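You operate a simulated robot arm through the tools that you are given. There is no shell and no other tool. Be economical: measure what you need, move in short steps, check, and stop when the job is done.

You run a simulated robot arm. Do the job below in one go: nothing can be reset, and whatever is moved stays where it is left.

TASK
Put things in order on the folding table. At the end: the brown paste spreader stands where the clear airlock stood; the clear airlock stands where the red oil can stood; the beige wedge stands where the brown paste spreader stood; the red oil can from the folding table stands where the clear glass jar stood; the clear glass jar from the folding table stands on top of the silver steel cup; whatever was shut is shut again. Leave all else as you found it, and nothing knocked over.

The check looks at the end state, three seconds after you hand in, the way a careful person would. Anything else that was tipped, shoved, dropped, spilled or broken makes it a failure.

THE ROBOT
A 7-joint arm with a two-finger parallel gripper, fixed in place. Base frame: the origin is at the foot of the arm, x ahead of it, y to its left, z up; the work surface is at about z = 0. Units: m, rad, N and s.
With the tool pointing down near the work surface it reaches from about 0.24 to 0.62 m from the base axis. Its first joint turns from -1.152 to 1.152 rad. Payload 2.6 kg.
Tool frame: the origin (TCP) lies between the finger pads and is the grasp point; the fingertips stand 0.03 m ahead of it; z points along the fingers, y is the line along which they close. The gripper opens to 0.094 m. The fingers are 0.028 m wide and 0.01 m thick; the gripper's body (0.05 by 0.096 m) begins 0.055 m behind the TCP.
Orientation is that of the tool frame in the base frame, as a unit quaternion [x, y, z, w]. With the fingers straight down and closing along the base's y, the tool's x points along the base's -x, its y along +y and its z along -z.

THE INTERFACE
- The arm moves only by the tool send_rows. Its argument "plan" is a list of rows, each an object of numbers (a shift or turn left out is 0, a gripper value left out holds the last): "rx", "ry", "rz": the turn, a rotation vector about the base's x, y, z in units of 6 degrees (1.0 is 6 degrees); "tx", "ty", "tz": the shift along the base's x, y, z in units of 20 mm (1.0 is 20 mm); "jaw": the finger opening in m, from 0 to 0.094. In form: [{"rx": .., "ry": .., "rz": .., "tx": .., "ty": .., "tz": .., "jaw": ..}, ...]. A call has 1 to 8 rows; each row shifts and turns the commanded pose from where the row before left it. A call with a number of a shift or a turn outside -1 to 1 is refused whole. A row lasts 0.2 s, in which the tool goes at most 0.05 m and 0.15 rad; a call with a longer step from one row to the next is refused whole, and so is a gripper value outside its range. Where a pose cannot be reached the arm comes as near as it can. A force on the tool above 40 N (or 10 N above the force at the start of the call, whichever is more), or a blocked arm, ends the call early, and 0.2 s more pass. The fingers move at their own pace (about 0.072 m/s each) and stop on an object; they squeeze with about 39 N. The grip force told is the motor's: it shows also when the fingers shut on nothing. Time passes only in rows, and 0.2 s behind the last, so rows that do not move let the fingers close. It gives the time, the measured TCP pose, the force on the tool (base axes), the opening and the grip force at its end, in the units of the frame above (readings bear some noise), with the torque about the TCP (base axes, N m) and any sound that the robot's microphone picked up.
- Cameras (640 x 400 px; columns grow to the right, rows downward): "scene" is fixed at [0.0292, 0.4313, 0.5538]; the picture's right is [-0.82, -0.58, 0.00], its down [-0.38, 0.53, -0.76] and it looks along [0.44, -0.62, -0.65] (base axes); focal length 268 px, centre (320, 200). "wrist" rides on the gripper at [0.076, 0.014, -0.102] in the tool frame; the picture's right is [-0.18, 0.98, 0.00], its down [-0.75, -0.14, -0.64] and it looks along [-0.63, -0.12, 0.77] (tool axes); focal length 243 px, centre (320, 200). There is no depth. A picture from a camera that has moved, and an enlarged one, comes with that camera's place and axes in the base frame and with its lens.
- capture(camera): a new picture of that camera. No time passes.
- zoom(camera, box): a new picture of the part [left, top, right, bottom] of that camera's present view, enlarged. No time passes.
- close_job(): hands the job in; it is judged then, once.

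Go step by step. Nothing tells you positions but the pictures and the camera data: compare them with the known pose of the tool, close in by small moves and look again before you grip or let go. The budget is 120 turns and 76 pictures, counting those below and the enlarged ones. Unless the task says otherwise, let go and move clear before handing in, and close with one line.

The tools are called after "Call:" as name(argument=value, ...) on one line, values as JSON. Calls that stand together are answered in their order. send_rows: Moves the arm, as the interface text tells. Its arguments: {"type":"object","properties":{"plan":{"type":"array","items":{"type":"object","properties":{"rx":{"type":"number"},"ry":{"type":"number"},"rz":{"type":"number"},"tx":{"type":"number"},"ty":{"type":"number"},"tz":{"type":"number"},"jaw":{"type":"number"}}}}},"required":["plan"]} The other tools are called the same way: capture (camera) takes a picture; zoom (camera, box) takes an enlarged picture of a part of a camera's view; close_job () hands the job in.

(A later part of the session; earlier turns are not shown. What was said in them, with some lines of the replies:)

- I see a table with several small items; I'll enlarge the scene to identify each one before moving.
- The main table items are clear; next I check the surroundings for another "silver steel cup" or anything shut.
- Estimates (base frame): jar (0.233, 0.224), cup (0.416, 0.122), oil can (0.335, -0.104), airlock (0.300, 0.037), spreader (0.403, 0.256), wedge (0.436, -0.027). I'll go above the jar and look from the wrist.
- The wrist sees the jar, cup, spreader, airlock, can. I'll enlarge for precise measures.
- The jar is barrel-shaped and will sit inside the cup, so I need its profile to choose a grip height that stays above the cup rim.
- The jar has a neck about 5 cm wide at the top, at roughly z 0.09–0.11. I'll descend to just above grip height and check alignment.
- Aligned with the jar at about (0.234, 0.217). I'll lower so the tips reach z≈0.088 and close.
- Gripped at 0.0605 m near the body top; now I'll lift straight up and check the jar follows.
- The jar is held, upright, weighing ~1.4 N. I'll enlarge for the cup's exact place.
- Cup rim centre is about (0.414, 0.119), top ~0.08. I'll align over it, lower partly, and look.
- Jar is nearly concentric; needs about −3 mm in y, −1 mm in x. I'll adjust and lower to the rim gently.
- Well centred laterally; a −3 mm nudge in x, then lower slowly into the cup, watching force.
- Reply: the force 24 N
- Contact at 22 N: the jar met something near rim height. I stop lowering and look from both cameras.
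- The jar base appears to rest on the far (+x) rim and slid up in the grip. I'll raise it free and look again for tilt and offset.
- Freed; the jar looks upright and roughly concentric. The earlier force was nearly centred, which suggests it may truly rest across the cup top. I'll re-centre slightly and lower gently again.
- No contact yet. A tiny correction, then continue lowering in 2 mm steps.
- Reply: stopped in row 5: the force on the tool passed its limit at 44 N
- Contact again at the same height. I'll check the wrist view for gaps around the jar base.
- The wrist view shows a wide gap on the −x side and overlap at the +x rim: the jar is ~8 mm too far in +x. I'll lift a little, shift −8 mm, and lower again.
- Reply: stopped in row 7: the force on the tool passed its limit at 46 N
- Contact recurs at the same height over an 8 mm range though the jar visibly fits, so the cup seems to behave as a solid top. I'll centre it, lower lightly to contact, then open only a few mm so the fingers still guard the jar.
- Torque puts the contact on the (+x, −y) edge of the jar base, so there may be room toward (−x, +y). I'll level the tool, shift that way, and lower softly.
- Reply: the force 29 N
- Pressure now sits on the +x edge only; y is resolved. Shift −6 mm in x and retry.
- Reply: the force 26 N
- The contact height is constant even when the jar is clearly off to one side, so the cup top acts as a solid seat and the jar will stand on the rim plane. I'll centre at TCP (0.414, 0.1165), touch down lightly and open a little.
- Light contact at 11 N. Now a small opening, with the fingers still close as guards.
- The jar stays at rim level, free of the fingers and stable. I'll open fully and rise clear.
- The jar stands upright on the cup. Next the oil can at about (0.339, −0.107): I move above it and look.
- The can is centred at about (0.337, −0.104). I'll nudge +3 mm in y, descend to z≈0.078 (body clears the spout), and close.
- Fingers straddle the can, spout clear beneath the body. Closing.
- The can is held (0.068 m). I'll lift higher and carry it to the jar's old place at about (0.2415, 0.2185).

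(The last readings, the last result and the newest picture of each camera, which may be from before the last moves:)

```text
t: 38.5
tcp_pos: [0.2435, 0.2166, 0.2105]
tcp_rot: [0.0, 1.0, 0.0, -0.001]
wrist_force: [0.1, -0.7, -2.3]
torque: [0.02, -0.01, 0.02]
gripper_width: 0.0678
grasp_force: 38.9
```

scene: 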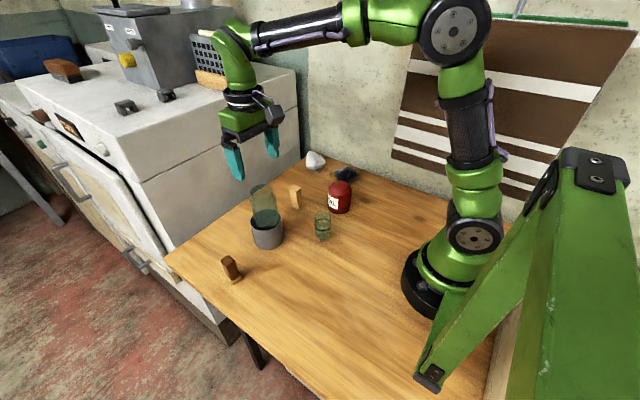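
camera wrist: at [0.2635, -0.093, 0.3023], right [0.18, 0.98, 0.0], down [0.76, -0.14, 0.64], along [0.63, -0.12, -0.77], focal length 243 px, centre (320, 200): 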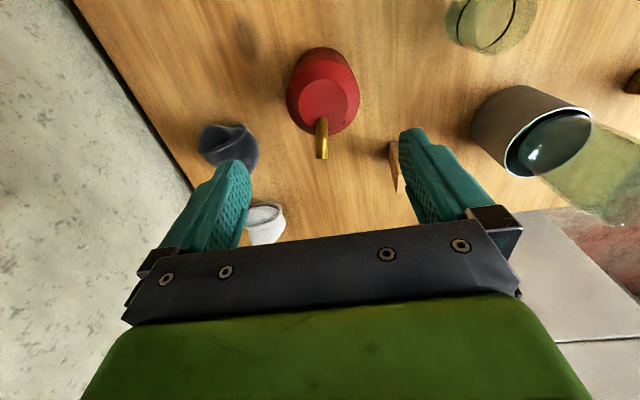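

Over the jar's old spot; lower to just above the table and check.

Call:
send_rows(plan=[{"tx": -0.1, "ty": 0.1, "tz": -1}, {"tz": -1}, {"tz": -1}, {"tz": -1}, {"tz": -1}, {"tz": -1}, {}])

Call:
zoom(camera="scene", box=[220, 220, 380, 320])

```text
t: 40.1
tcp_pos: [0.2396, 0.2176, 0.0901]
tcp_rot: [-0.001, 1.0, 0.001, -0.001]
wrist_force: [0.1, -0.3, -2.4]
torque: [0.01, 0.0, 0.01]
gripper_width: 0.0678
grasp_force: 38.2
```

```text
4.00 times, centred on (300, 270) of scene
camera zoom: at [0.0292, 0.4313, 0.5538], right [-0.82, -0.58, 0.0], down [-0.38, 0.53, -0.76], along [0.44, -0.62, -0.65], focal length 1072 px, centre (400, -80)
```

zoom: 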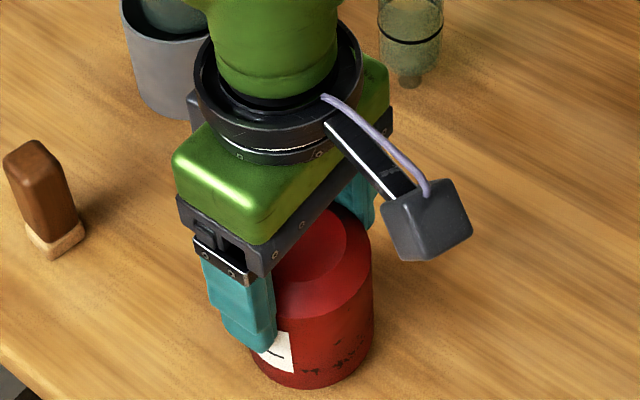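

Consistent with the jar's old spot within a few mm. Setting it down.

Call:
send_rows(plan=[{"tx": 0.05, "tz": -0.25}, {"tz": -0.15}, {"tz": -0.06}, {"tz": -0.05}, {}])

```text
t: 41.3
tcp_pos: [0.242, 0.218, 0.081]
tcp_rot: [-0.001, 1.0, 0.0, -0.001]
wrist_force: [-2.8, -1.8, 7.9]
torque: [-0.24, -0.06, -0.08]
gripper_width: 0.0681
grasp_force: 39.1
```

Touching the table (8 N). Open and rise straight up.

Call:
send_rows(plan=[{"jaw": 0.075}, {"jaw": 0.085}, {"jaw": 0.094}, {}, {"tz": 0.5}, {"tz": 1}, {"tz": 1}, {"tz": 1}])

Call:
send_rows(plan=[{"tz": 1}, {"tz": 1}, {"tx": 0.25, "ty": -1}, {"tx": 0.25, "ty": -1}, {"tx": 0.25, "ty": -1}, {"tx": 0.25, "ty": -1}, {"tx": 0.25, "ty": -1}, {"tx": 0.25, "ty": -1}])

Call:
send_rows(plan=[{"tx": 0.25, "ty": -1}, {"tx": 0.25, "ty": -1}, {"tx": 0.3, "ty": -1}, {}])

Call:
capture(camera="wrist")

Call:
capture(camera="scene")

```text
t: 43.1
tcp_pos: [0.2414, 0.2173, 0.1494]
tcp_rot: [-0.002, 1.0, 0.0, -0.001]
wrist_force: [0.1, 0.0, 0.0]
torque: [0.05, 0.0, -0.02]
gripper_width: 0.094
grasp_force: 0.0
```

```text
t: 44.9
tcp_pos: [0.2706, 0.0974, 0.1893]
tcp_rot: [-0.002, 1.0, 0.0, -0.001]
wrist_force: [-0.1, -0.8, -0.4]
torque: [-0.04, 0.01, 0.01]
gripper_width: 0.0941
grasp_force: 0.1
```

```text
t: 45.9
tcp_pos: [0.2883, 0.0372, 0.1906]
tcp_rot: [-0.001, 1.0, 0.0, -0.001]
wrist_force: [-0.3, 0.1, -0.4]
torque: [0.0, -0.03, 0.03]
gripper_width: 0.0939
grasp_force: 0.1
```

```text
31 pictures are left
camera wrist: at [0.2127, 0.0517, 0.2923], right [0.18, 0.98, 0.0], down [0.76, -0.14, 0.64], along [0.63, -0.12, -0.77], focal length 243 px, centre (320, 200)
```

wrist: 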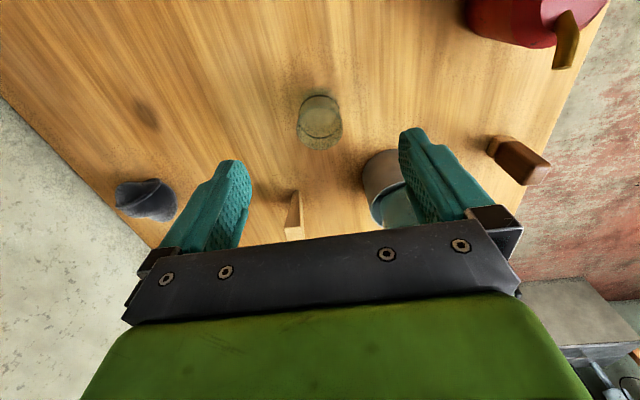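

```text
30 pictures are left
```

scene: 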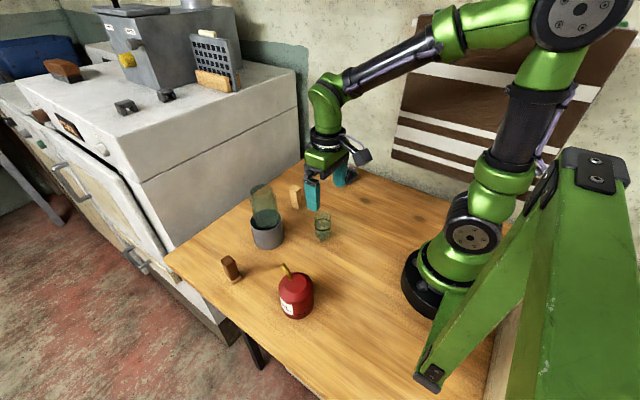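

The can stands in the jar's old place. Now the airlock: enlarge for its shape and exact place.

Call:
zoom(camera="wrist", box=[270, 70, 370, 170])

Call:
zoom(camera="scene", box=[290, 195, 350, 255])

```text
4.00 times, centred on (320, 120) of wrist
camera zoom: at [0.2127, 0.0517, 0.2923], right [0.18, 0.98, 0.0], down [0.76, -0.14, 0.64], along [0.63, -0.12, -0.77], focal length 970 px, centre (320, 520)
```

zoom: 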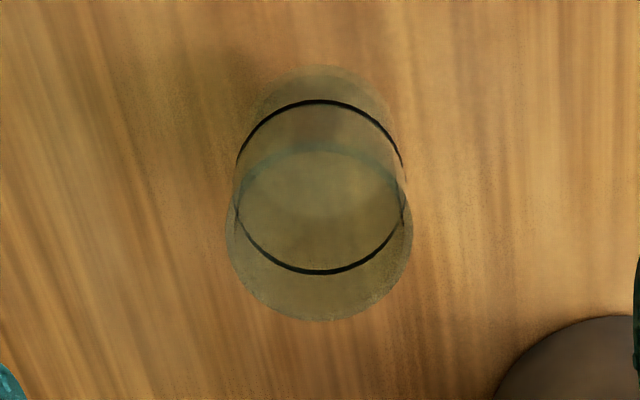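

```text
6.67 times, centred on (320, 225) of scene
camera zoom: at [0.0292, 0.4313, 0.5538], right [-0.82, -0.58, 0.0], down [-0.38, 0.53, -0.76], along [0.44, -0.62, -0.65], focal length 1786 px, centre (320, 33)
```

zoom: 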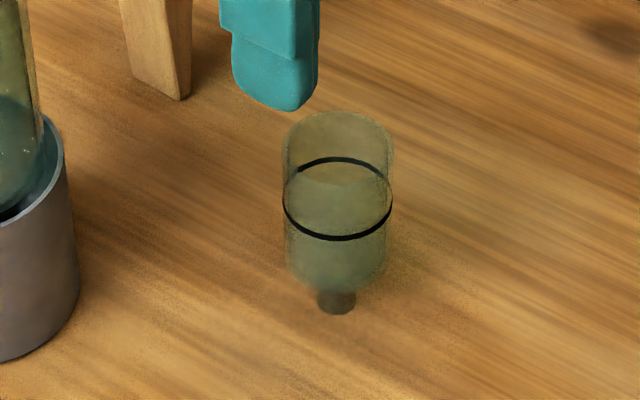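

Airlock is centred near (0.300, 0.036), 0.042 wide, standing on a slim stem. Descend around it and close gradually.

Call:
send_rows(plan=[{"tx": 0.58, "ty": -0.06, "tz": -0.5}, {"tz": -1}, {"tz": -1}, {"tz": -1}, {"tz": -1}, {"tz": -1}, {"tz": -1}, {"tz": -0.2}])

Call:
send_rows(plan=[{"jaw": 0.06}, {"jaw": 0.052}, {"jaw": 0.048}])

Call:
capture(camera="wrist")

```text
t: 47.7
tcp_pos: [0.2985, 0.0364, 0.0562]
tcp_rot: [-0.001, 1.0, 0.0, -0.003]
wrist_force: [0.9, 0.1, 0.2]
torque: [-0.02, -0.02, -0.03]
gripper_width: 0.0938
grasp_force: 0.1
```

```text
t: 48.5
tcp_pos: [0.2993, 0.0375, 0.0565]
tcp_rot: [-0.001, 1.0, -0.001, -0.002]
wrist_force: [0.0, 0.4, -0.2]
torque: [-0.01, -0.01, 0.01]
gripper_width: 0.0482
grasp_force: 0.1
```

```text
27 pictures are left
camera wrist: at [0.2245, 0.0506, 0.1585], right [0.18, 0.98, 0.0], down [0.76, -0.14, 0.64], along [0.63, -0.12, -0.77], focal length 243 px, centre (320, 200)
```

wrist: 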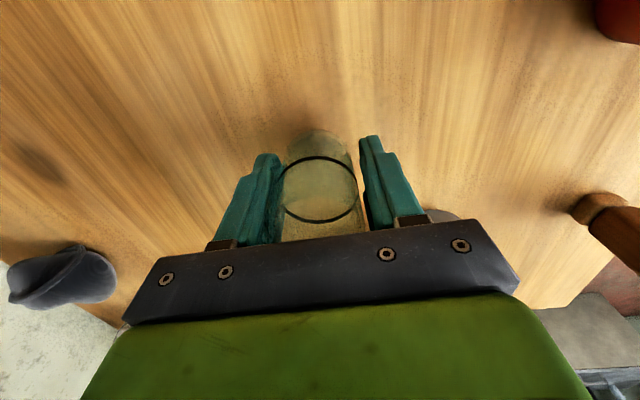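

Well centred. Close, lift, and check.

Call:
send_rows(plan=[{"jaw": 0.044}, {"jaw": 0.038}, {"jaw": 0.034}, {}, {"tz": 0.3}, {"tz": 0.7}, {"tz": 1}, {"tz": 1}])

```text
t: 50.3
tcp_pos: [0.298, 0.0361, 0.1168]
tcp_rot: [-0.001, 1.0, 0.001, -0.001]
wrist_force: [1.0, -1.1, -0.3]
torque: [-0.02, -0.02, 0.0]
gripper_width: 0.0405
grasp_force: 39.2
```

Held. Carry it to the oil can's old place (0.338, −0.104).

Call:
send_rows(plan=[{"tx": 0.28, "ty": -1}, {"tx": 0.28, "ty": -1}, {"tx": 0.28, "ty": -1}, {"tx": 0.28, "ty": -1}, {"tx": 0.28, "ty": -1}, {"tx": 0.28, "ty": -1}, {"tx": 0.28, "ty": -1}, {}])

Call:
send_rows(plan=[{"tz": -1}, {"tz": -1}, {"tz": -0.6}, {}])

Call:
zoom(camera="scene", box=[280, 140, 400, 240])

```text
t: 52.1
tcp_pos: [0.3376, -0.1037, 0.1157]
tcp_rot: [-0.001, 1.0, 0.001, -0.001]
wrist_force: [-0.3, 0.2, -0.2]
torque: [-0.03, -0.02, -0.03]
gripper_width: 0.0401
grasp_force: 39.3
```

```text
t: 53.1
tcp_pos: [0.3385, -0.1031, 0.064]
tcp_rot: [-0.002, 1.0, -0.001, -0.001]
wrist_force: [0.1, 0.4, -0.2]
torque: [-0.04, 0.0, -0.02]
gripper_width: 0.0403
grasp_force: 39.6
```

```text
4.00 times, centred on (340, 190) of scene
camera zoom: at [0.0292, 0.4313, 0.5538], right [-0.82, -0.58, 0.0], down [-0.38, 0.53, -0.76], along [0.44, -0.62, -0.65], focal length 1072 px, centre (240, 240)
```

zoom: 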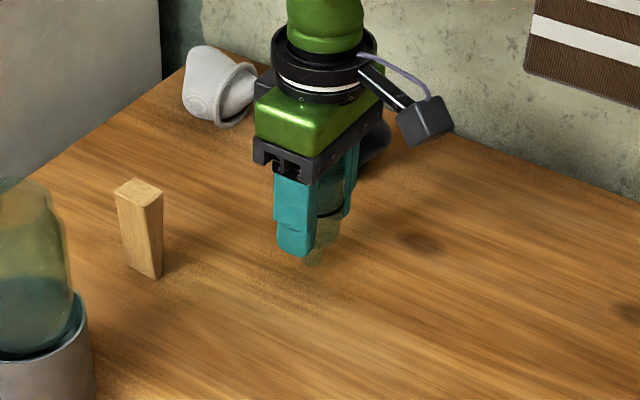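

Lower the last 7 mm gently until touch.

Call:
send_rows(plan=[{"tz": -0.2}, {"tz": -0.1}, {"tz": -0.05}, {}])

```text
t: 54.1
tcp_pos: [0.3386, -0.1038, 0.057]
tcp_rot: [-0.001, 1.0, 0.0, -0.002]
wrist_force: [-0.3, 0.1, -0.8]
torque: [0.03, 0.0, -0.02]
gripper_width: 0.0405
grasp_force: 39.2
```

Call:
send_rows(plan=[{"tz": -0.05}, {}])

```text
t: 54.7
tcp_pos: [0.3389, -0.1032, 0.0556]
tcp_rot: [-0.001, 1.0, -0.001, -0.001]
wrist_force: [-0.1, -0.7, -0.4]
torque: [-0.04, -0.04, -0.04]
gripper_width: 0.0401
grasp_force: 39.3
```

No touch yet; one millimetre at a time.

Call:
send_rows(plan=[{"tz": -0.05}, {}])

```text
t: 55.3
tcp_pos: [0.3378, -0.1038, 0.0556]
tcp_rot: [0.0, 1.0, 0.001, -0.001]
wrist_force: [-6.0, 1.2, 17.5]
torque: [0.07, 0.3, 0.02]
gripper_width: 0.0402
grasp_force: 39.0
```

Contact (17 N). Ease back half a millimetre, then open slowly and look.

Call:
send_rows(plan=[{"tz": 0.03}, {"jaw": 0.043}, {"jaw": 0.046}, {"jaw": 0.05}, {}])

Call:
capture(camera="wrist")

```text
t: 56.5
tcp_pos: [0.3381, -0.1031, 0.0574]
tcp_rot: [-0.001, 1.0, 0.0, -0.002]
wrist_force: [0.1, -0.1, 0.4]
torque: [-0.04, 0.03, 0.0]
gripper_width: 0.0499
grasp_force: 0.0
```

```text
25 pictures are left
camera wrist: at [0.2635, -0.0892, 0.1583], right [0.18, 0.98, 0.0], down [0.76, -0.14, 0.64], along [0.63, -0.12, -0.77], focal length 243 px, centre (320, 200)
```

wrist: 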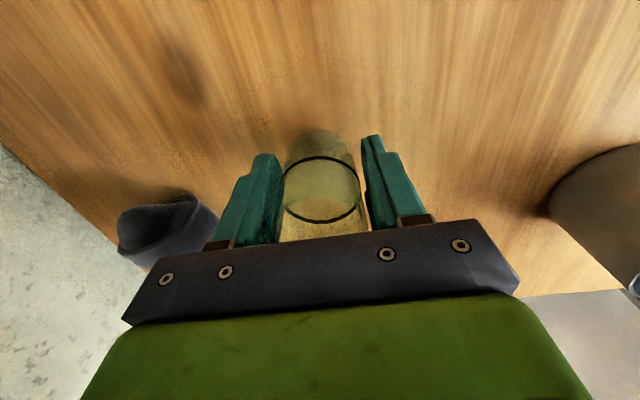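

The airlock stands free and upright. Open, rise to z≈0.26, and travel to the spreader over the jar with clearance.

Call:
send_rows(plan=[{"jaw": 0.07}, {"jaw": 0.09}, {"tz": 1}, {"tz": 1}, {"tz": 1}, {"tz": 1}, {"tz": 1}, {"tz": 1}])

Call:
send_rows(plan=[{"tz": 1, "ty": 1}, {"tz": 1, "ty": 1}, {"tz": 1, "ty": 1}, {"tz": 1, "ty": 1}, {"ty": 1}, {"ty": 1}, {"ty": 1}, {"ty": 1}])

Call:
send_rows(plan=[{"ty": 1}, {"ty": 1}, {"ty": 1}, {"ty": 1}, {"ty": 1, "tx": 0.5}, {"ty": 1, "tx": 0.5}, {"ty": 1, "tx": 0.5}, {"ty": 1, "tx": 0.5}])

Call:
send_rows(plan=[{"ty": 0.9, "tx": 0.2}, {"tz": -1}, {"tz": -1}, {"tz": -1}, {}])

Call:
capture(camera="wrist")

```text
t: 58.3
tcp_pos: [0.3386, -0.1022, 0.176]
tcp_rot: [-0.001, 1.0, 0.0, -0.002]
wrist_force: [0.9, 0.1, 0.4]
torque: [0.06, 0.0, 0.03]
gripper_width: 0.0902
grasp_force: 0.1
```

```text
t: 60.1
tcp_pos: [0.3374, 0.0577, 0.256]
tcp_rot: [-0.001, 1.0, 0.0, -0.002]
wrist_force: [0.6, 0.6, 0.2]
torque: [-0.01, 0.02, 0.0]
gripper_width: 0.0902
grasp_force: 0.1
```

```text
t: 61.9
tcp_pos: [0.378, 0.2171, 0.255]
tcp_rot: [-0.001, 1.0, -0.001, -0.001]
wrist_force: [0.3, 0.4, 0.2]
torque: [0.01, 0.01, -0.01]
gripper_width: 0.0902
grasp_force: 0.1
```

```text
t: 63.1
tcp_pos: [0.3827, 0.2341, 0.1951]
tcp_rot: [0.0, 1.0, 0.0, -0.002]
wrist_force: [0.1, 1.1, -0.3]
torque: [-0.01, 0.03, 0.02]
gripper_width: 0.0902
grasp_force: 0.1
```

```text
24 pictures are left
camera wrist: at [0.3069, 0.2491, 0.2974], right [0.18, 0.98, 0.0], down [0.76, -0.14, 0.64], along [0.63, -0.12, -0.77], focal length 243 px, centre (320, 200)
```

wrist: 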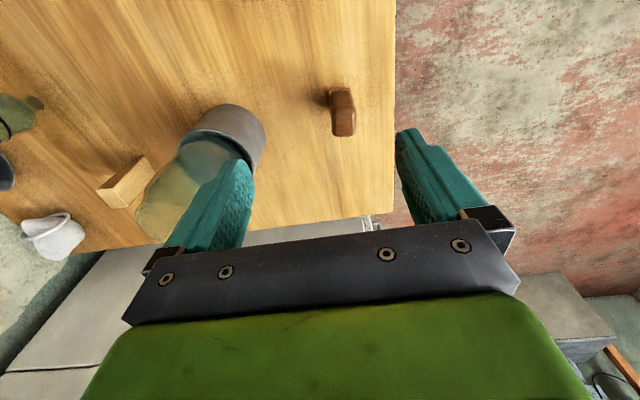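

Spreader in view; the left finger passes clear of the jar. Enlarge for spreader orientation.

Call:
zoom(camera="wrist", box=[300, 70, 380, 150])

```text
5.00 times, centred on (340, 110) of wrist
camera zoom: at [0.3069, 0.2491, 0.2974], right [0.18, 0.98, 0.0], down [0.76, -0.14, 0.64], along [0.63, -0.12, -0.77], focal length 1213 px, centre (220, 650)
```

zoom: 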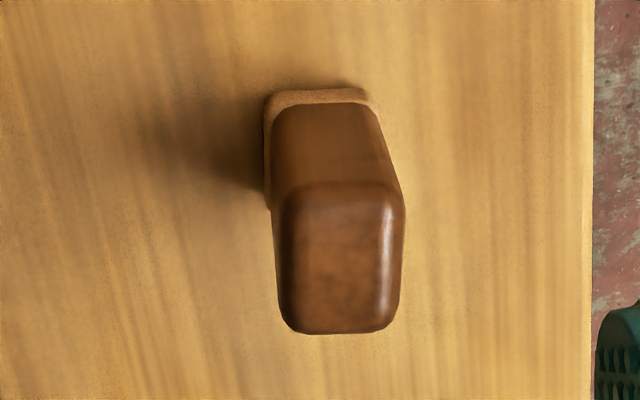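

Spreader top is ~0.022 × 0.027 m at about (0.400, 0.255), yawed about −8°. I'll rotate the gripper to match, descend and close.

Call:
send_rows(plan=[{"tx": 0.45, "ty": 0.5, "rz": -0.7}, {"tx": 0.42, "ty": 0.55, "rz": -0.65}, {"tz": -1}, {"tz": -1}, {"tz": -1}, {"tz": -1}, {}])

Call:
capture(camera="wrist")

```text
t: 64.7
tcp_pos: [0.3998, 0.2552, 0.1166]
tcp_rot: [0.068, 0.998, -0.001, -0.002]
wrist_force: [0.7, -0.3, 0.0]
torque: [-0.02, 0.04, 0.0]
gripper_width: 0.0903
grasp_force: 0.1
```

```text
22 pictures are left
camera wrist: at [0.3276, 0.2797, 0.2186], right [0.32, 0.95, 0.0], down [0.73, -0.24, 0.64], along [0.61, -0.2, -0.77], focal length 243 px, centre (320, 200)
```

wrist: 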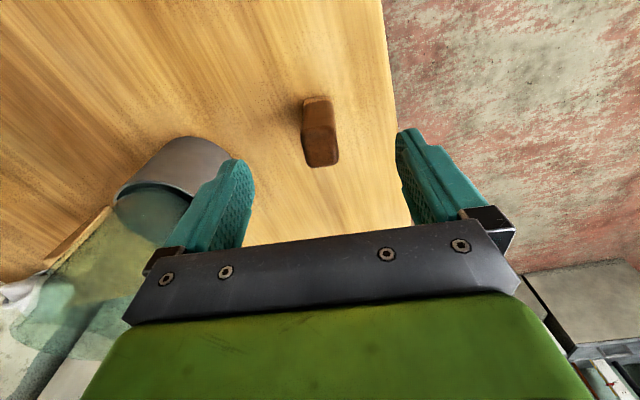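

Aligned within ~2 mm. Nudge, descend to z≈0.05 and close gradually.

Call:
send_rows(plan=[{"ty": 0.08, "tz": -1}, {"tz": -1}, {"tz": -1}, {"tz": -0.3}, {"jaw": 0.06}, {"jaw": 0.045}, {"jaw": 0.035}, {}])

Call:
capture(camera="wrist")

```text
t: 66.5
tcp_pos: [0.3978, 0.2568, 0.0503]
tcp_rot: [0.069, 0.998, 0.0, -0.002]
wrist_force: [-0.3, -0.7, 0.1]
torque: [-0.03, 0.01, -0.02]
gripper_width: 0.0352
grasp_force: 0.1
```

```text
21 pictures are left
camera wrist: at [0.3265, 0.2817, 0.1524], right [0.32, 0.95, 0.0], down [0.73, -0.24, 0.64], along [0.61, -0.2, -0.77], focal length 243 px, centre (320, 200)
```

wrist: 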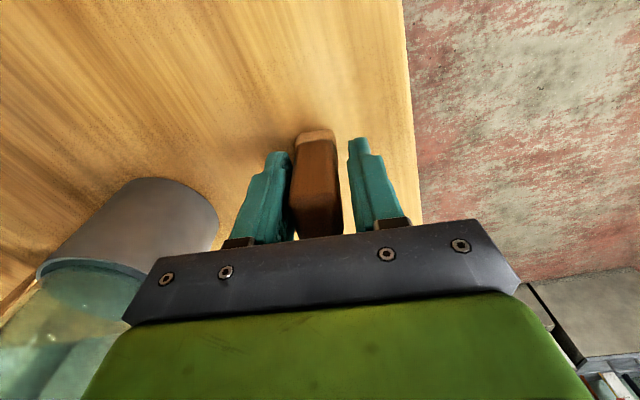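

Spreader sits close to the left finger; shift −2 mm in y, then close and lift.

Call:
send_rows(plan=[{"ty": -0.1}, {}, {"jaw": 0.028}, {"jaw": 0.015}, {"jaw": 0.015}, {"jaw": 0.015}])

Call:
send_rows(plan=[{"tz": 0.3}, {"tz": 0.7}, {"tz": 1}, {"tz": 1}, {"tz": 1}, {"tz": 1}])

```text
t: 67.9
tcp_pos: [0.399, 0.2555, 0.0489]
tcp_rot: [0.069, 0.998, 0.0, -0.002]
wrist_force: [-0.6, -0.2, 0.8]
torque: [-0.04, 0.0, -0.01]
gripper_width: 0.0278
grasp_force: 39.2
```

```text
t: 69.3
tcp_pos: [0.3982, 0.255, 0.15]
tcp_rot: [0.07, 0.998, 0.001, -0.002]
wrist_force: [-0.3, -0.8, -0.5]
torque: [0.03, -0.02, 0.0]
gripper_width: 0.0276
grasp_force: 39.3
```

Held (0.028 m). Raise, go −x first, then −y to the airlock's old place (0.299, 0.0365).

Call:
send_rows(plan=[{"tz": 1}, {"tz": 1}, {"tx": -1, "ty": -0.6}, {"tx": -1, "ty": -0.6}, {"tx": -1, "ty": -0.6}, {"tx": -1, "ty": -0.6}, {"tx": -0.95, "ty": -0.6}, {"ty": -1}])

Call:
send_rows(plan=[{"ty": -1}, {"ty": -1}, {"ty": -1}, {"ty": -1}, {"ty": -1}, {"ty": -1}, {"ty": -0.92}, {}])

Call:
send_rows(plan=[{"tz": -1}, {"tz": -1}, {"tz": -1}, {"tz": -1}, {"tz": -1}, {"tz": -1}, {}])

```text
t: 71.1
tcp_pos: [0.2996, 0.1753, 0.1902]
tcp_rot: [0.071, 0.997, 0.0, -0.001]
wrist_force: [0.2, -0.9, -0.6]
torque: [-0.01, 0.04, 0.0]
gripper_width: 0.0278
grasp_force: 39.0
```

```text
t: 72.9
tcp_pos: [0.3, 0.0364, 0.1903]
tcp_rot: [0.069, 0.998, 0.0, -0.002]
wrist_force: [0.6, -0.1, -0.3]
torque: [-0.03, -0.01, -0.01]
gripper_width: 0.0278
grasp_force: 38.8
```

```text
t: 74.5
tcp_pos: [0.2994, 0.0369, 0.0687]
tcp_rot: [0.07, 0.998, 0.0, -0.002]
wrist_force: [0.0, 0.2, -0.7]
torque: [-0.03, 0.01, -0.01]
gripper_width: 0.0277
grasp_force: 38.9
```

Exactly over the spot; lower the remaining ~19 mm gently.

Call:
send_rows(plan=[{"tz": -0.5}, {"tz": -0.25}, {"tz": -0.1}, {"tz": -0.05}, {}])

Call:
zoom(camera="scene", box=[270, 170, 370, 270])

```text
t: 75.7
tcp_pos: [0.3005, 0.036, 0.0511]
tcp_rot: [0.07, 0.998, 0.0, -0.002]
wrist_force: [0.1, 0.2, -0.5]
torque: [-0.01, 0.0, 0.01]
gripper_width: 0.0276
grasp_force: 39.6
```

```text
4.00 times, centred on (320, 220) of scene
camera zoom: at [0.0292, 0.4313, 0.5538], right [-0.82, -0.58, 0.0], down [-0.38, 0.53, -0.76], along [0.44, -0.62, -0.65], focal length 1072 px, centre (320, 120)
```

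zoom: 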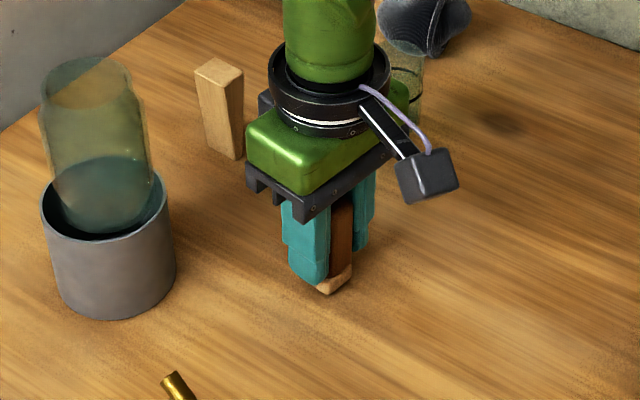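

Call:
send_rows(plan=[{"tz": -0.05}, {"tz": -0.04}, {}])

```text
t: 76.5
tcp_pos: [0.3012, 0.0359, 0.0492]
tcp_rot: [0.07, 0.998, 0.0, -0.001]
wrist_force: [0.2, 0.8, -0.4]
torque: [-0.01, 0.0, 0.01]
gripper_width: 0.028
grasp_force: 39.7
```

Not touching yet; another millimetre.

Call:
send_rows(plan=[{"tz": -0.04}, {}])

```text
t: 77.1
tcp_pos: [0.3016, 0.0373, 0.0496]
tcp_rot: [0.069, 0.998, -0.001, 0.0]
wrist_force: [-3.6, -0.7, 13.1]
torque: [-0.02, 0.17, -0.04]
gripper_width: 0.0278
grasp_force: 38.9
```

Touching. Open gradually and check.

Call:
send_rows(plan=[{"tz": 0.02}, {"jaw": 0.032}, {"jaw": 0.036}, {"jaw": 0.045}, {"jaw": 0.06}, {}])

Call:
capture(camera="wrist")

```text
t: 78.5
tcp_pos: [0.3003, 0.0377, 0.0501]
tcp_rot: [0.07, 0.998, 0.0, -0.002]
wrist_force: [-0.2, -0.4, -2.1]
torque: [0.03, -0.01, 0.04]
gripper_width: 0.0598
grasp_force: 0.0
```

```text
19 pictures are left
camera wrist: at [0.2284, 0.0615, 0.1521], right [0.32, 0.95, 0.0], down [0.73, -0.24, 0.64], along [0.61, -0.2, -0.77], focal length 243 px, centre (320, 200)
```

wrist: 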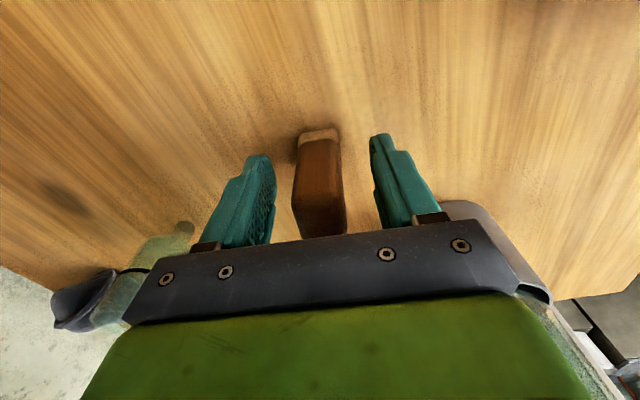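

The spreader stands upright. Open fully, rise, restore the yaw and look at the wedge from above.

Call:
send_rows(plan=[{"jaw": 0.08}, {"jaw": 0.09}, {"tz": 1}, {"tz": 1}, {"tz": 1}, {"tz": 1}, {"tz": 1}, {"tz": 1}])

Call:
send_rows(plan=[{"tz": 1}, {"tx": 1, "ty": -0.8, "rz": 0.7}, {"tx": 1, "ty": -0.8, "rz": 0.65}, {"tx": 1, "ty": -0.8}, {"tx": 1, "ty": -0.8}, {"tx": 1, "ty": -0.1}, {}])

Call:
capture(camera="wrist")

```text
t: 80.3
tcp_pos: [0.2999, 0.0373, 0.1697]
tcp_rot: [0.069, 0.998, 0.0, -0.002]
wrist_force: [0.2, 0.6, -0.4]
torque: [0.0, 0.02, -0.03]
gripper_width: 0.0898
grasp_force: 0.1
```

```text
t: 81.9
tcp_pos: [0.4004, -0.0292, 0.1885]
tcp_rot: [-0.002, 1.0, 0.0, -0.002]
wrist_force: [-0.5, 0.7, 0.0]
torque: [0.0, 0.01, 0.01]
gripper_width: 0.0902
grasp_force: 0.0
```

```text
18 pictures are left
camera wrist: at [0.3258, -0.0155, 0.2913], right [0.18, 0.98, 0.0], down [0.76, -0.14, 0.64], along [0.63, -0.12, -0.77], focal length 243 px, centre (320, 200)
```

wrist: 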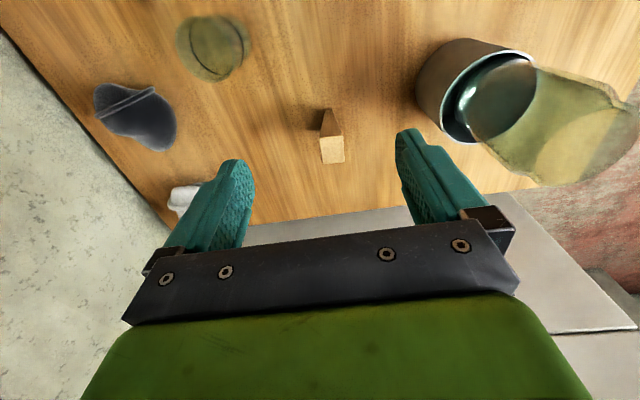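

Call:
zoom(camera="wrist", box=[295, 95, 365, 175])

Call:
zoom(camera="scene", box=[265, 170, 345, 250])

```text
5.00 times, centred on (330, 135) of wrist
camera zoom: at [0.3258, -0.0155, 0.2913], right [0.18, 0.98, 0.0], down [0.76, -0.14, 0.64], along [0.63, -0.12, -0.77], focal length 1213 px, centre (270, 525)
```

zoom: 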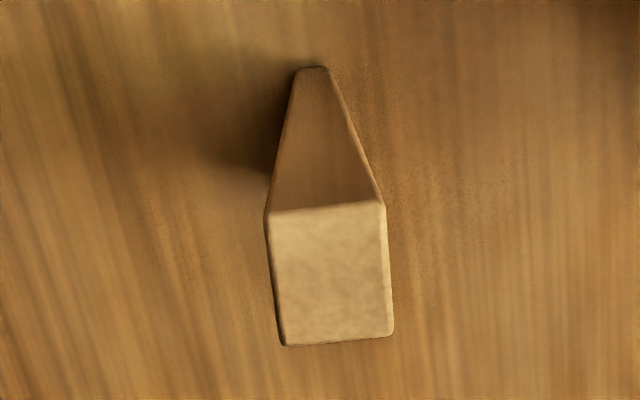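

```text
5.00 times, centred on (305, 210) of scene
camera zoom: at [0.0292, 0.4313, 0.5538], right [-0.82, -0.58, 0.0], down [-0.38, 0.53, -0.76], along [0.44, -0.62, -0.65], focal length 1340 px, centre (395, 150)
```

zoom: 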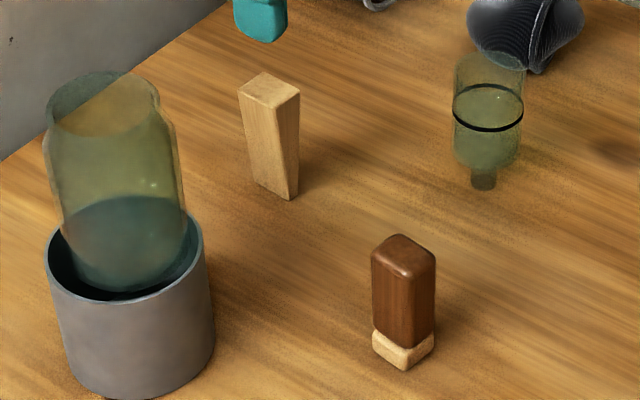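

The wedge stands on its thin end (thin in y), so I'll grip its parallel faces along x with the gripper turned ~+87° (camera on the free −y side). Rotating above it now.

Call:
send_rows(plan=[{"rz": 1, "tx": 0.6, "ty": 0.1}, {"rz": 1, "tx": 0.6, "ty": 0.08}, {"rz": 1, "tx": 0.67}, {"rz": 1}, {"rz": 1}, {"rz": 1}, {"rz": 1}, {"rz": 1}])

Call:
send_rows(plan=[{"rz": 1}, {"rz": 1}, {"rz": 1}, {"rz": 1}, {"rz": 1}, {"rz": 1}, {"rz": 0.5}, {}])

Call:
capture(camera="wrist")

```text
t: 83.7
tcp_pos: [0.4377, -0.0248, 0.1896]
tcp_rot: [-0.408, 0.913, -0.001, -0.001]
wrist_force: [-0.2, -0.2, 0.5]
torque: [-0.01, -0.03, -0.03]
gripper_width: 0.09
grasp_force: 0.1
```

```text
t: 85.5
tcp_pos: [0.4375, -0.025, 0.1894]
tcp_rot: [-0.69, 0.724, -0.001, -0.002]
wrist_force: [0.9, 0.0, -0.9]
torque: [0.02, 0.02, 0.01]
gripper_width: 0.0901
grasp_force: 0.0
```

```text
15 pictures are left
camera wrist: at [0.4211, -0.1005, 0.2919], right [-0.97, 0.23, 0.0], down [0.18, 0.75, 0.64], along [0.15, 0.62, -0.77], focal length 243 px, centre (320, 200)
```

wrist: 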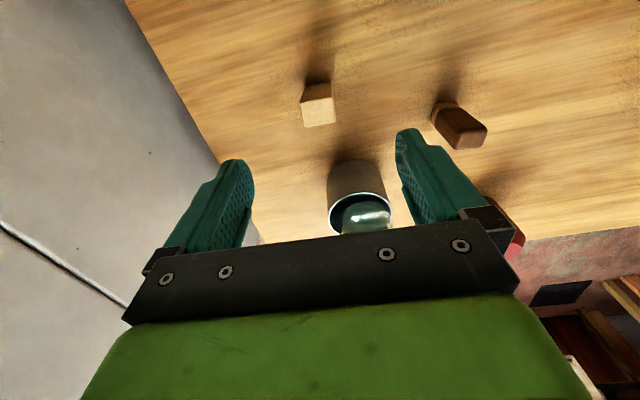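

Wedge aligned between the fingers (centre ≈ (0.440, −0.027)). Small nudge, descend, close gradually.

Call:
send_rows(plan=[{"tx": 0.12, "ty": -0.08, "tz": -1}, {"tz": -1}, {"tz": -1}, {"tz": -1}, {"tz": -1}, {"tz": -1}, {"tz": -0.9}, {}])

Call:
send_rows(plan=[{"jaw": 0.06}, {"jaw": 0.045}, {"jaw": 0.038}, {}])

Call:
capture(camera="wrist")

```text
t: 87.3
tcp_pos: [0.4413, -0.027, 0.0518]
tcp_rot: [-0.689, 0.725, -0.002, -0.002]
wrist_force: [-0.6, 0.7, -0.5]
torque: [0.01, 0.0, 0.01]
gripper_width: 0.09
grasp_force: 0.0
```

```text
t: 88.3
tcp_pos: [0.4404, -0.0265, 0.0514]
tcp_rot: [-0.689, 0.724, -0.002, -0.001]
wrist_force: [-0.3, 0.4, 0.7]
torque: [0.01, -0.02, -0.03]
gripper_width: 0.0378
grasp_force: 0.0
```

```text
14 pictures are left
camera wrist: at [0.4236, -0.102, 0.1546], right [-0.97, 0.23, 0.0], down [0.18, 0.75, 0.64], along [0.15, 0.62, -0.77], focal length 243 px, centre (320, 200)
```

wrist: 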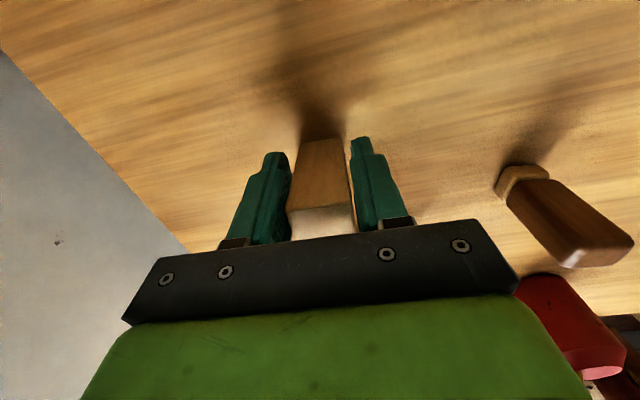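

Centred apart from ~1.5 mm. Nudge +x, close, lift.

Call:
send_rows(plan=[{"tx": 0.07}, {}, {"jaw": 0.03}, {"jaw": 0.015}, {"jaw": 0.015}, {"jaw": 0.015}, {}])

Call:
send_rows(plan=[{"tz": 0.3}, {"tz": 0.7}, {"tz": 1}, {"tz": 1}, {"tz": 1}, {"tz": 1}, {"tz": 1}, {"tz": 1}])

```text
t: 89.9
tcp_pos: [0.4419, -0.0276, 0.0518]
tcp_rot: [-0.689, 0.724, -0.001, 0.0]
wrist_force: [-0.4, -0.6, 1.0]
torque: [-0.01, -0.03, 0.01]
gripper_width: 0.0328
grasp_force: 39.4
```

```text
t: 91.7
tcp_pos: [0.4408, -0.0282, 0.1923]
tcp_rot: [-0.689, 0.725, -0.001, -0.001]
wrist_force: [0.6, -0.6, 0.0]
torque: [0.01, 0.02, 0.0]
gripper_width: 0.0329
grasp_force: 39.1
```

Held (0.033 m). Carry via x≈0.32 to avoid the jar, turning back to yaw 0 on the way.

Call:
send_rows(plan=[{"tz": 1, "tx": -1, "rz": -1}, {"tz": 1, "tx": -1, "rz": -1}, {"tx": -1, "rz": -1}, {"tx": -1, "rz": -1}, {"tx": -1, "rz": -1}, {"tx": -1, "rz": -1}, {"ty": 1, "rz": -1}, {"ty": 1, "rz": -1}])

Call:
send_rows(plan=[{"ty": 1, "rz": -1}, {"ty": 1, "rz": -1}, {"ty": 1, "rz": -1}, {"ty": 1, "rz": -1}, {"ty": 1, "rz": -1}, {"ty": 1, "rz": -1}, {"ty": 1, "rz": -0.5}, {"ty": 1}])

Call:
send_rows(plan=[{"ty": 1}, {"tx": 0.9, "ty": 0.8}, {"tx": 0.9, "ty": 0.8}, {"tx": 1, "ty": 0.8}, {"tx": 1, "ty": 0.8}, {}])

```text
t: 93.5
tcp_pos: [0.3222, 0.0135, 0.2325]
tcp_rot: [-0.333, 0.943, -0.001, -0.001]
wrist_force: [-0.9, 0.8, 0.0]
torque: [0.01, 0.02, -0.02]
gripper_width: 0.0326
grasp_force: 39.1
```

```text
t: 95.3
tcp_pos: [0.3207, 0.1725, 0.2313]
tcp_rot: [-0.001, 1.0, 0.001, -0.002]
wrist_force: [-0.2, 0.0, -0.2]
torque: [0.0, -0.01, -0.03]
gripper_width: 0.033
grasp_force: 38.5
```

```text
t: 96.7
tcp_pos: [0.3978, 0.2561, 0.2307]
tcp_rot: [-0.002, 1.0, 0.0, -0.002]
wrist_force: [-0.3, -0.2, -1.5]
torque: [0.04, 0.01, -0.02]
gripper_width: 0.0328
grasp_force: 39.5
```

Over the spreader's old place. Descend to just above the table and check.

Call:
send_rows(plan=[{"tx": 0.05, "tz": -1}, {"tz": -1}, {"tz": -1}, {"tz": -1}, {"tz": -1}, {"tz": -1}, {"tz": -1}, {"tz": -1}])

Call:
send_rows(plan=[{"tz": -0.5}, {"tz": -0.2}, {}])

Call:
zoom(camera="scene", box=[180, 210, 300, 310])

```text
t: 98.5
tcp_pos: [0.3989, 0.2573, 0.0708]
tcp_rot: [-0.001, 1.0, 0.0, -0.001]
wrist_force: [-1.4, -0.2, 0.4]
torque: [0.0, -0.03, 0.0]
gripper_width: 0.033
grasp_force: 39.3
```

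```text
t: 99.3
tcp_pos: [0.3985, 0.2574, 0.0569]
tcp_rot: [-0.001, 1.0, 0.0, -0.001]
wrist_force: [0.3, 0.7, 0.0]
torque: [0.01, 0.0, 0.0]
gripper_width: 0.0328
grasp_force: 39.3
```

```text
4.00 times, centred on (240, 260) of scene
camera zoom: at [0.0292, 0.4313, 0.5538], right [-0.82, -0.58, 0.0], down [-0.38, 0.53, -0.76], along [0.44, -0.62, -0.65], focal length 1072 px, centre (640, -40)
```

zoom: 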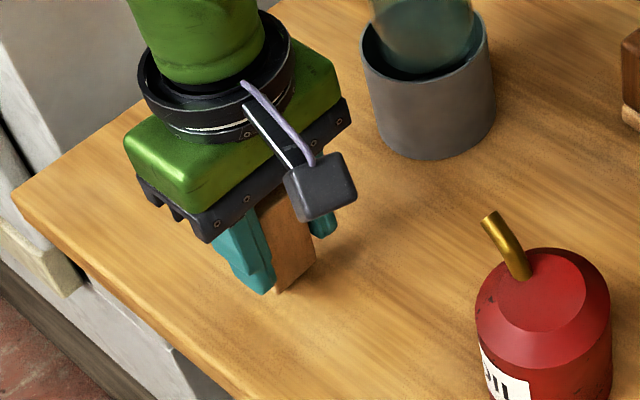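

Position agrees; correct y by −2 mm and lower to touch.

Call:
send_rows(plan=[{"ty": -0.08}, {"tz": -0.15}, {"tz": -0.05}, {"tz": -0.05}, {}])

```text
t: 100.5
tcp_pos: [0.3984, 0.2553, 0.0525]
tcp_rot: [-0.001, 1.0, 0.0, -0.001]
wrist_force: [0.5, 0.2, -0.2]
torque: [0.01, 0.0, 0.04]
gripper_width: 0.033
grasp_force: 39.3
```

Call:
send_rows(plan=[{"tz": -0.04}, {"tz": -0.03}, {}])

```text
t: 101.3
tcp_pos: [0.3987, 0.2557, 0.0522]
tcp_rot: [0.0, 1.0, -0.001, -0.001]
wrist_force: [0.2, -1.2, 5.1]
torque: [-0.04, -0.01, 0.03]
gripper_width: 0.0329
grasp_force: 39.2
```

Touching at 5 N. Open slowly and check.

Call:
send_rows(plan=[{"tz": -0.02}, {"jaw": 0.036}, {"jaw": 0.04}, {"jaw": 0.05}, {"jaw": 0.06}, {}])

Call:
capture(camera="wrist")

```text
t: 102.7
tcp_pos: [0.3995, 0.256, 0.0502]
tcp_rot: [-0.001, 1.0, 0.0, -0.001]
wrist_force: [-0.4, -0.3, 0.7]
torque: [-0.01, 0.0, 0.01]
gripper_width: 0.0599
grasp_force: 0.1
```

```text
12 pictures are left
camera wrist: at [0.3237, 0.2692, 0.1532], right [0.18, 0.98, 0.0], down [0.76, -0.14, 0.64], along [0.63, -0.12, -0.77], focal length 243 px, centre (320, 200)
```

wrist: 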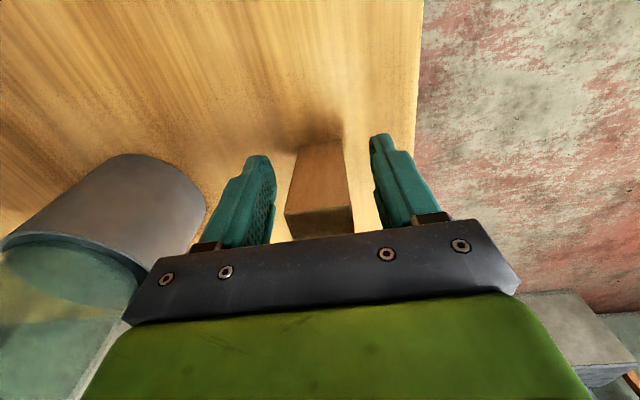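

The wedge stands free. Open wide, rise straight up, and move to a clear pose for the final check.

Call:
send_rows(plan=[{"jaw": 0.075}, {"jaw": 0.09}, {"tz": 0.5}, {"tz": 1}, {"tz": 1}, {"tz": 1}, {"tz": 1}, {"tz": 1}])

Call:
send_rows(plan=[{"tz": 1}, {"tz": 1}, {"tz": 1}, {"tz": 1}, {"tz": 1, "tx": -1}, {"tz": 1, "tx": -1}, {"tx": -1, "ty": -1}, {"tx": -1, "ty": -1}])

Call:
send_rows(plan=[{"ty": -1}, {"ty": -1}, {"ty": -1}, {"ty": -1}, {"ty": -1}, {"ty": -1}, {"ty": -1}, {"ty": -1}])

Call:
capture(camera="scene")

Call:
zoom(camera="scene", box=[200, 140, 400, 265])

Call:
zoom(camera="scene", box=[180, 220, 380, 345])

```text
t: 104.5
tcp_pos: [0.3978, 0.2545, 0.1611]
tcp_rot: [-0.002, 1.0, 0.0, -0.002]
wrist_force: [-0.2, -0.6, -0.5]
torque: [0.0, -0.01, 0.0]
gripper_width: 0.09
grasp_force: 0.1
```

```text
t: 106.3
tcp_pos: [0.3191, 0.2136, 0.2806]
tcp_rot: [0.0, 1.0, 0.0, -0.002]
wrist_force: [0.1, -0.1, 0.2]
torque: [-0.01, -0.01, -0.05]
gripper_width: 0.09
grasp_force: 0.2
```

```text
t: 108.1
tcp_pos: [0.3174, 0.0552, 0.2807]
tcp_rot: [-0.001, 1.0, 0.0, -0.003]
wrist_force: [-0.6, 0.3, -0.2]
torque: [-0.02, 0.02, 0.0]
gripper_width: 0.0896
grasp_force: 0.0
```

```text
11 pictures are left
```

scene: 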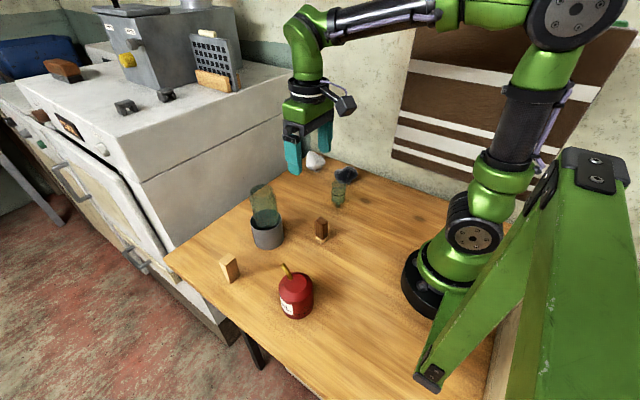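

```text
3.20 times, centred on (300, 202) of scene
camera zoom: at [0.0292, 0.4313, 0.5538], right [-0.82, -0.58, 0.0], down [-0.38, 0.53, -0.76], along [0.44, -0.62, -0.65], focal length 857 px, centre (384, 192)
```

zoom: 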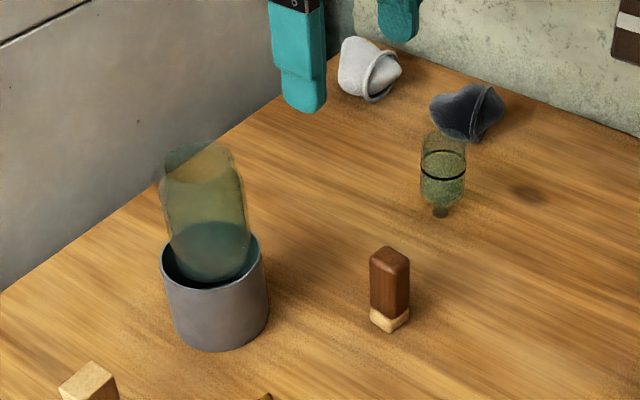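

```text
3.20 times, centred on (280, 282) of scene
camera zoom: at [0.0292, 0.4313, 0.5538], right [-0.82, -0.58, 0.0], down [-0.38, 0.53, -0.76], along [0.44, -0.62, -0.65], focal length 857 px, centre (448, -64)
```

zoom: 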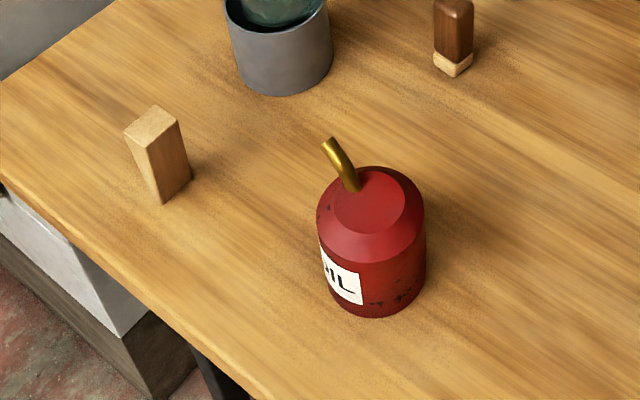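

All five items now stand upright where they belong. The cup and both socks have not moved, nothing is knocked over and nothing was opened, and the gripper is clear. I'm handing in.

Call:
close_job()

```text
The job is handed in.
```

The job is handed in: the spreader, airlock, wedge and oil can stand upright within about 5 mm of their target spots. The jar stands on the cup, on the rim plane rather than down inside. The wedge is turned about 90° from how it faced before.
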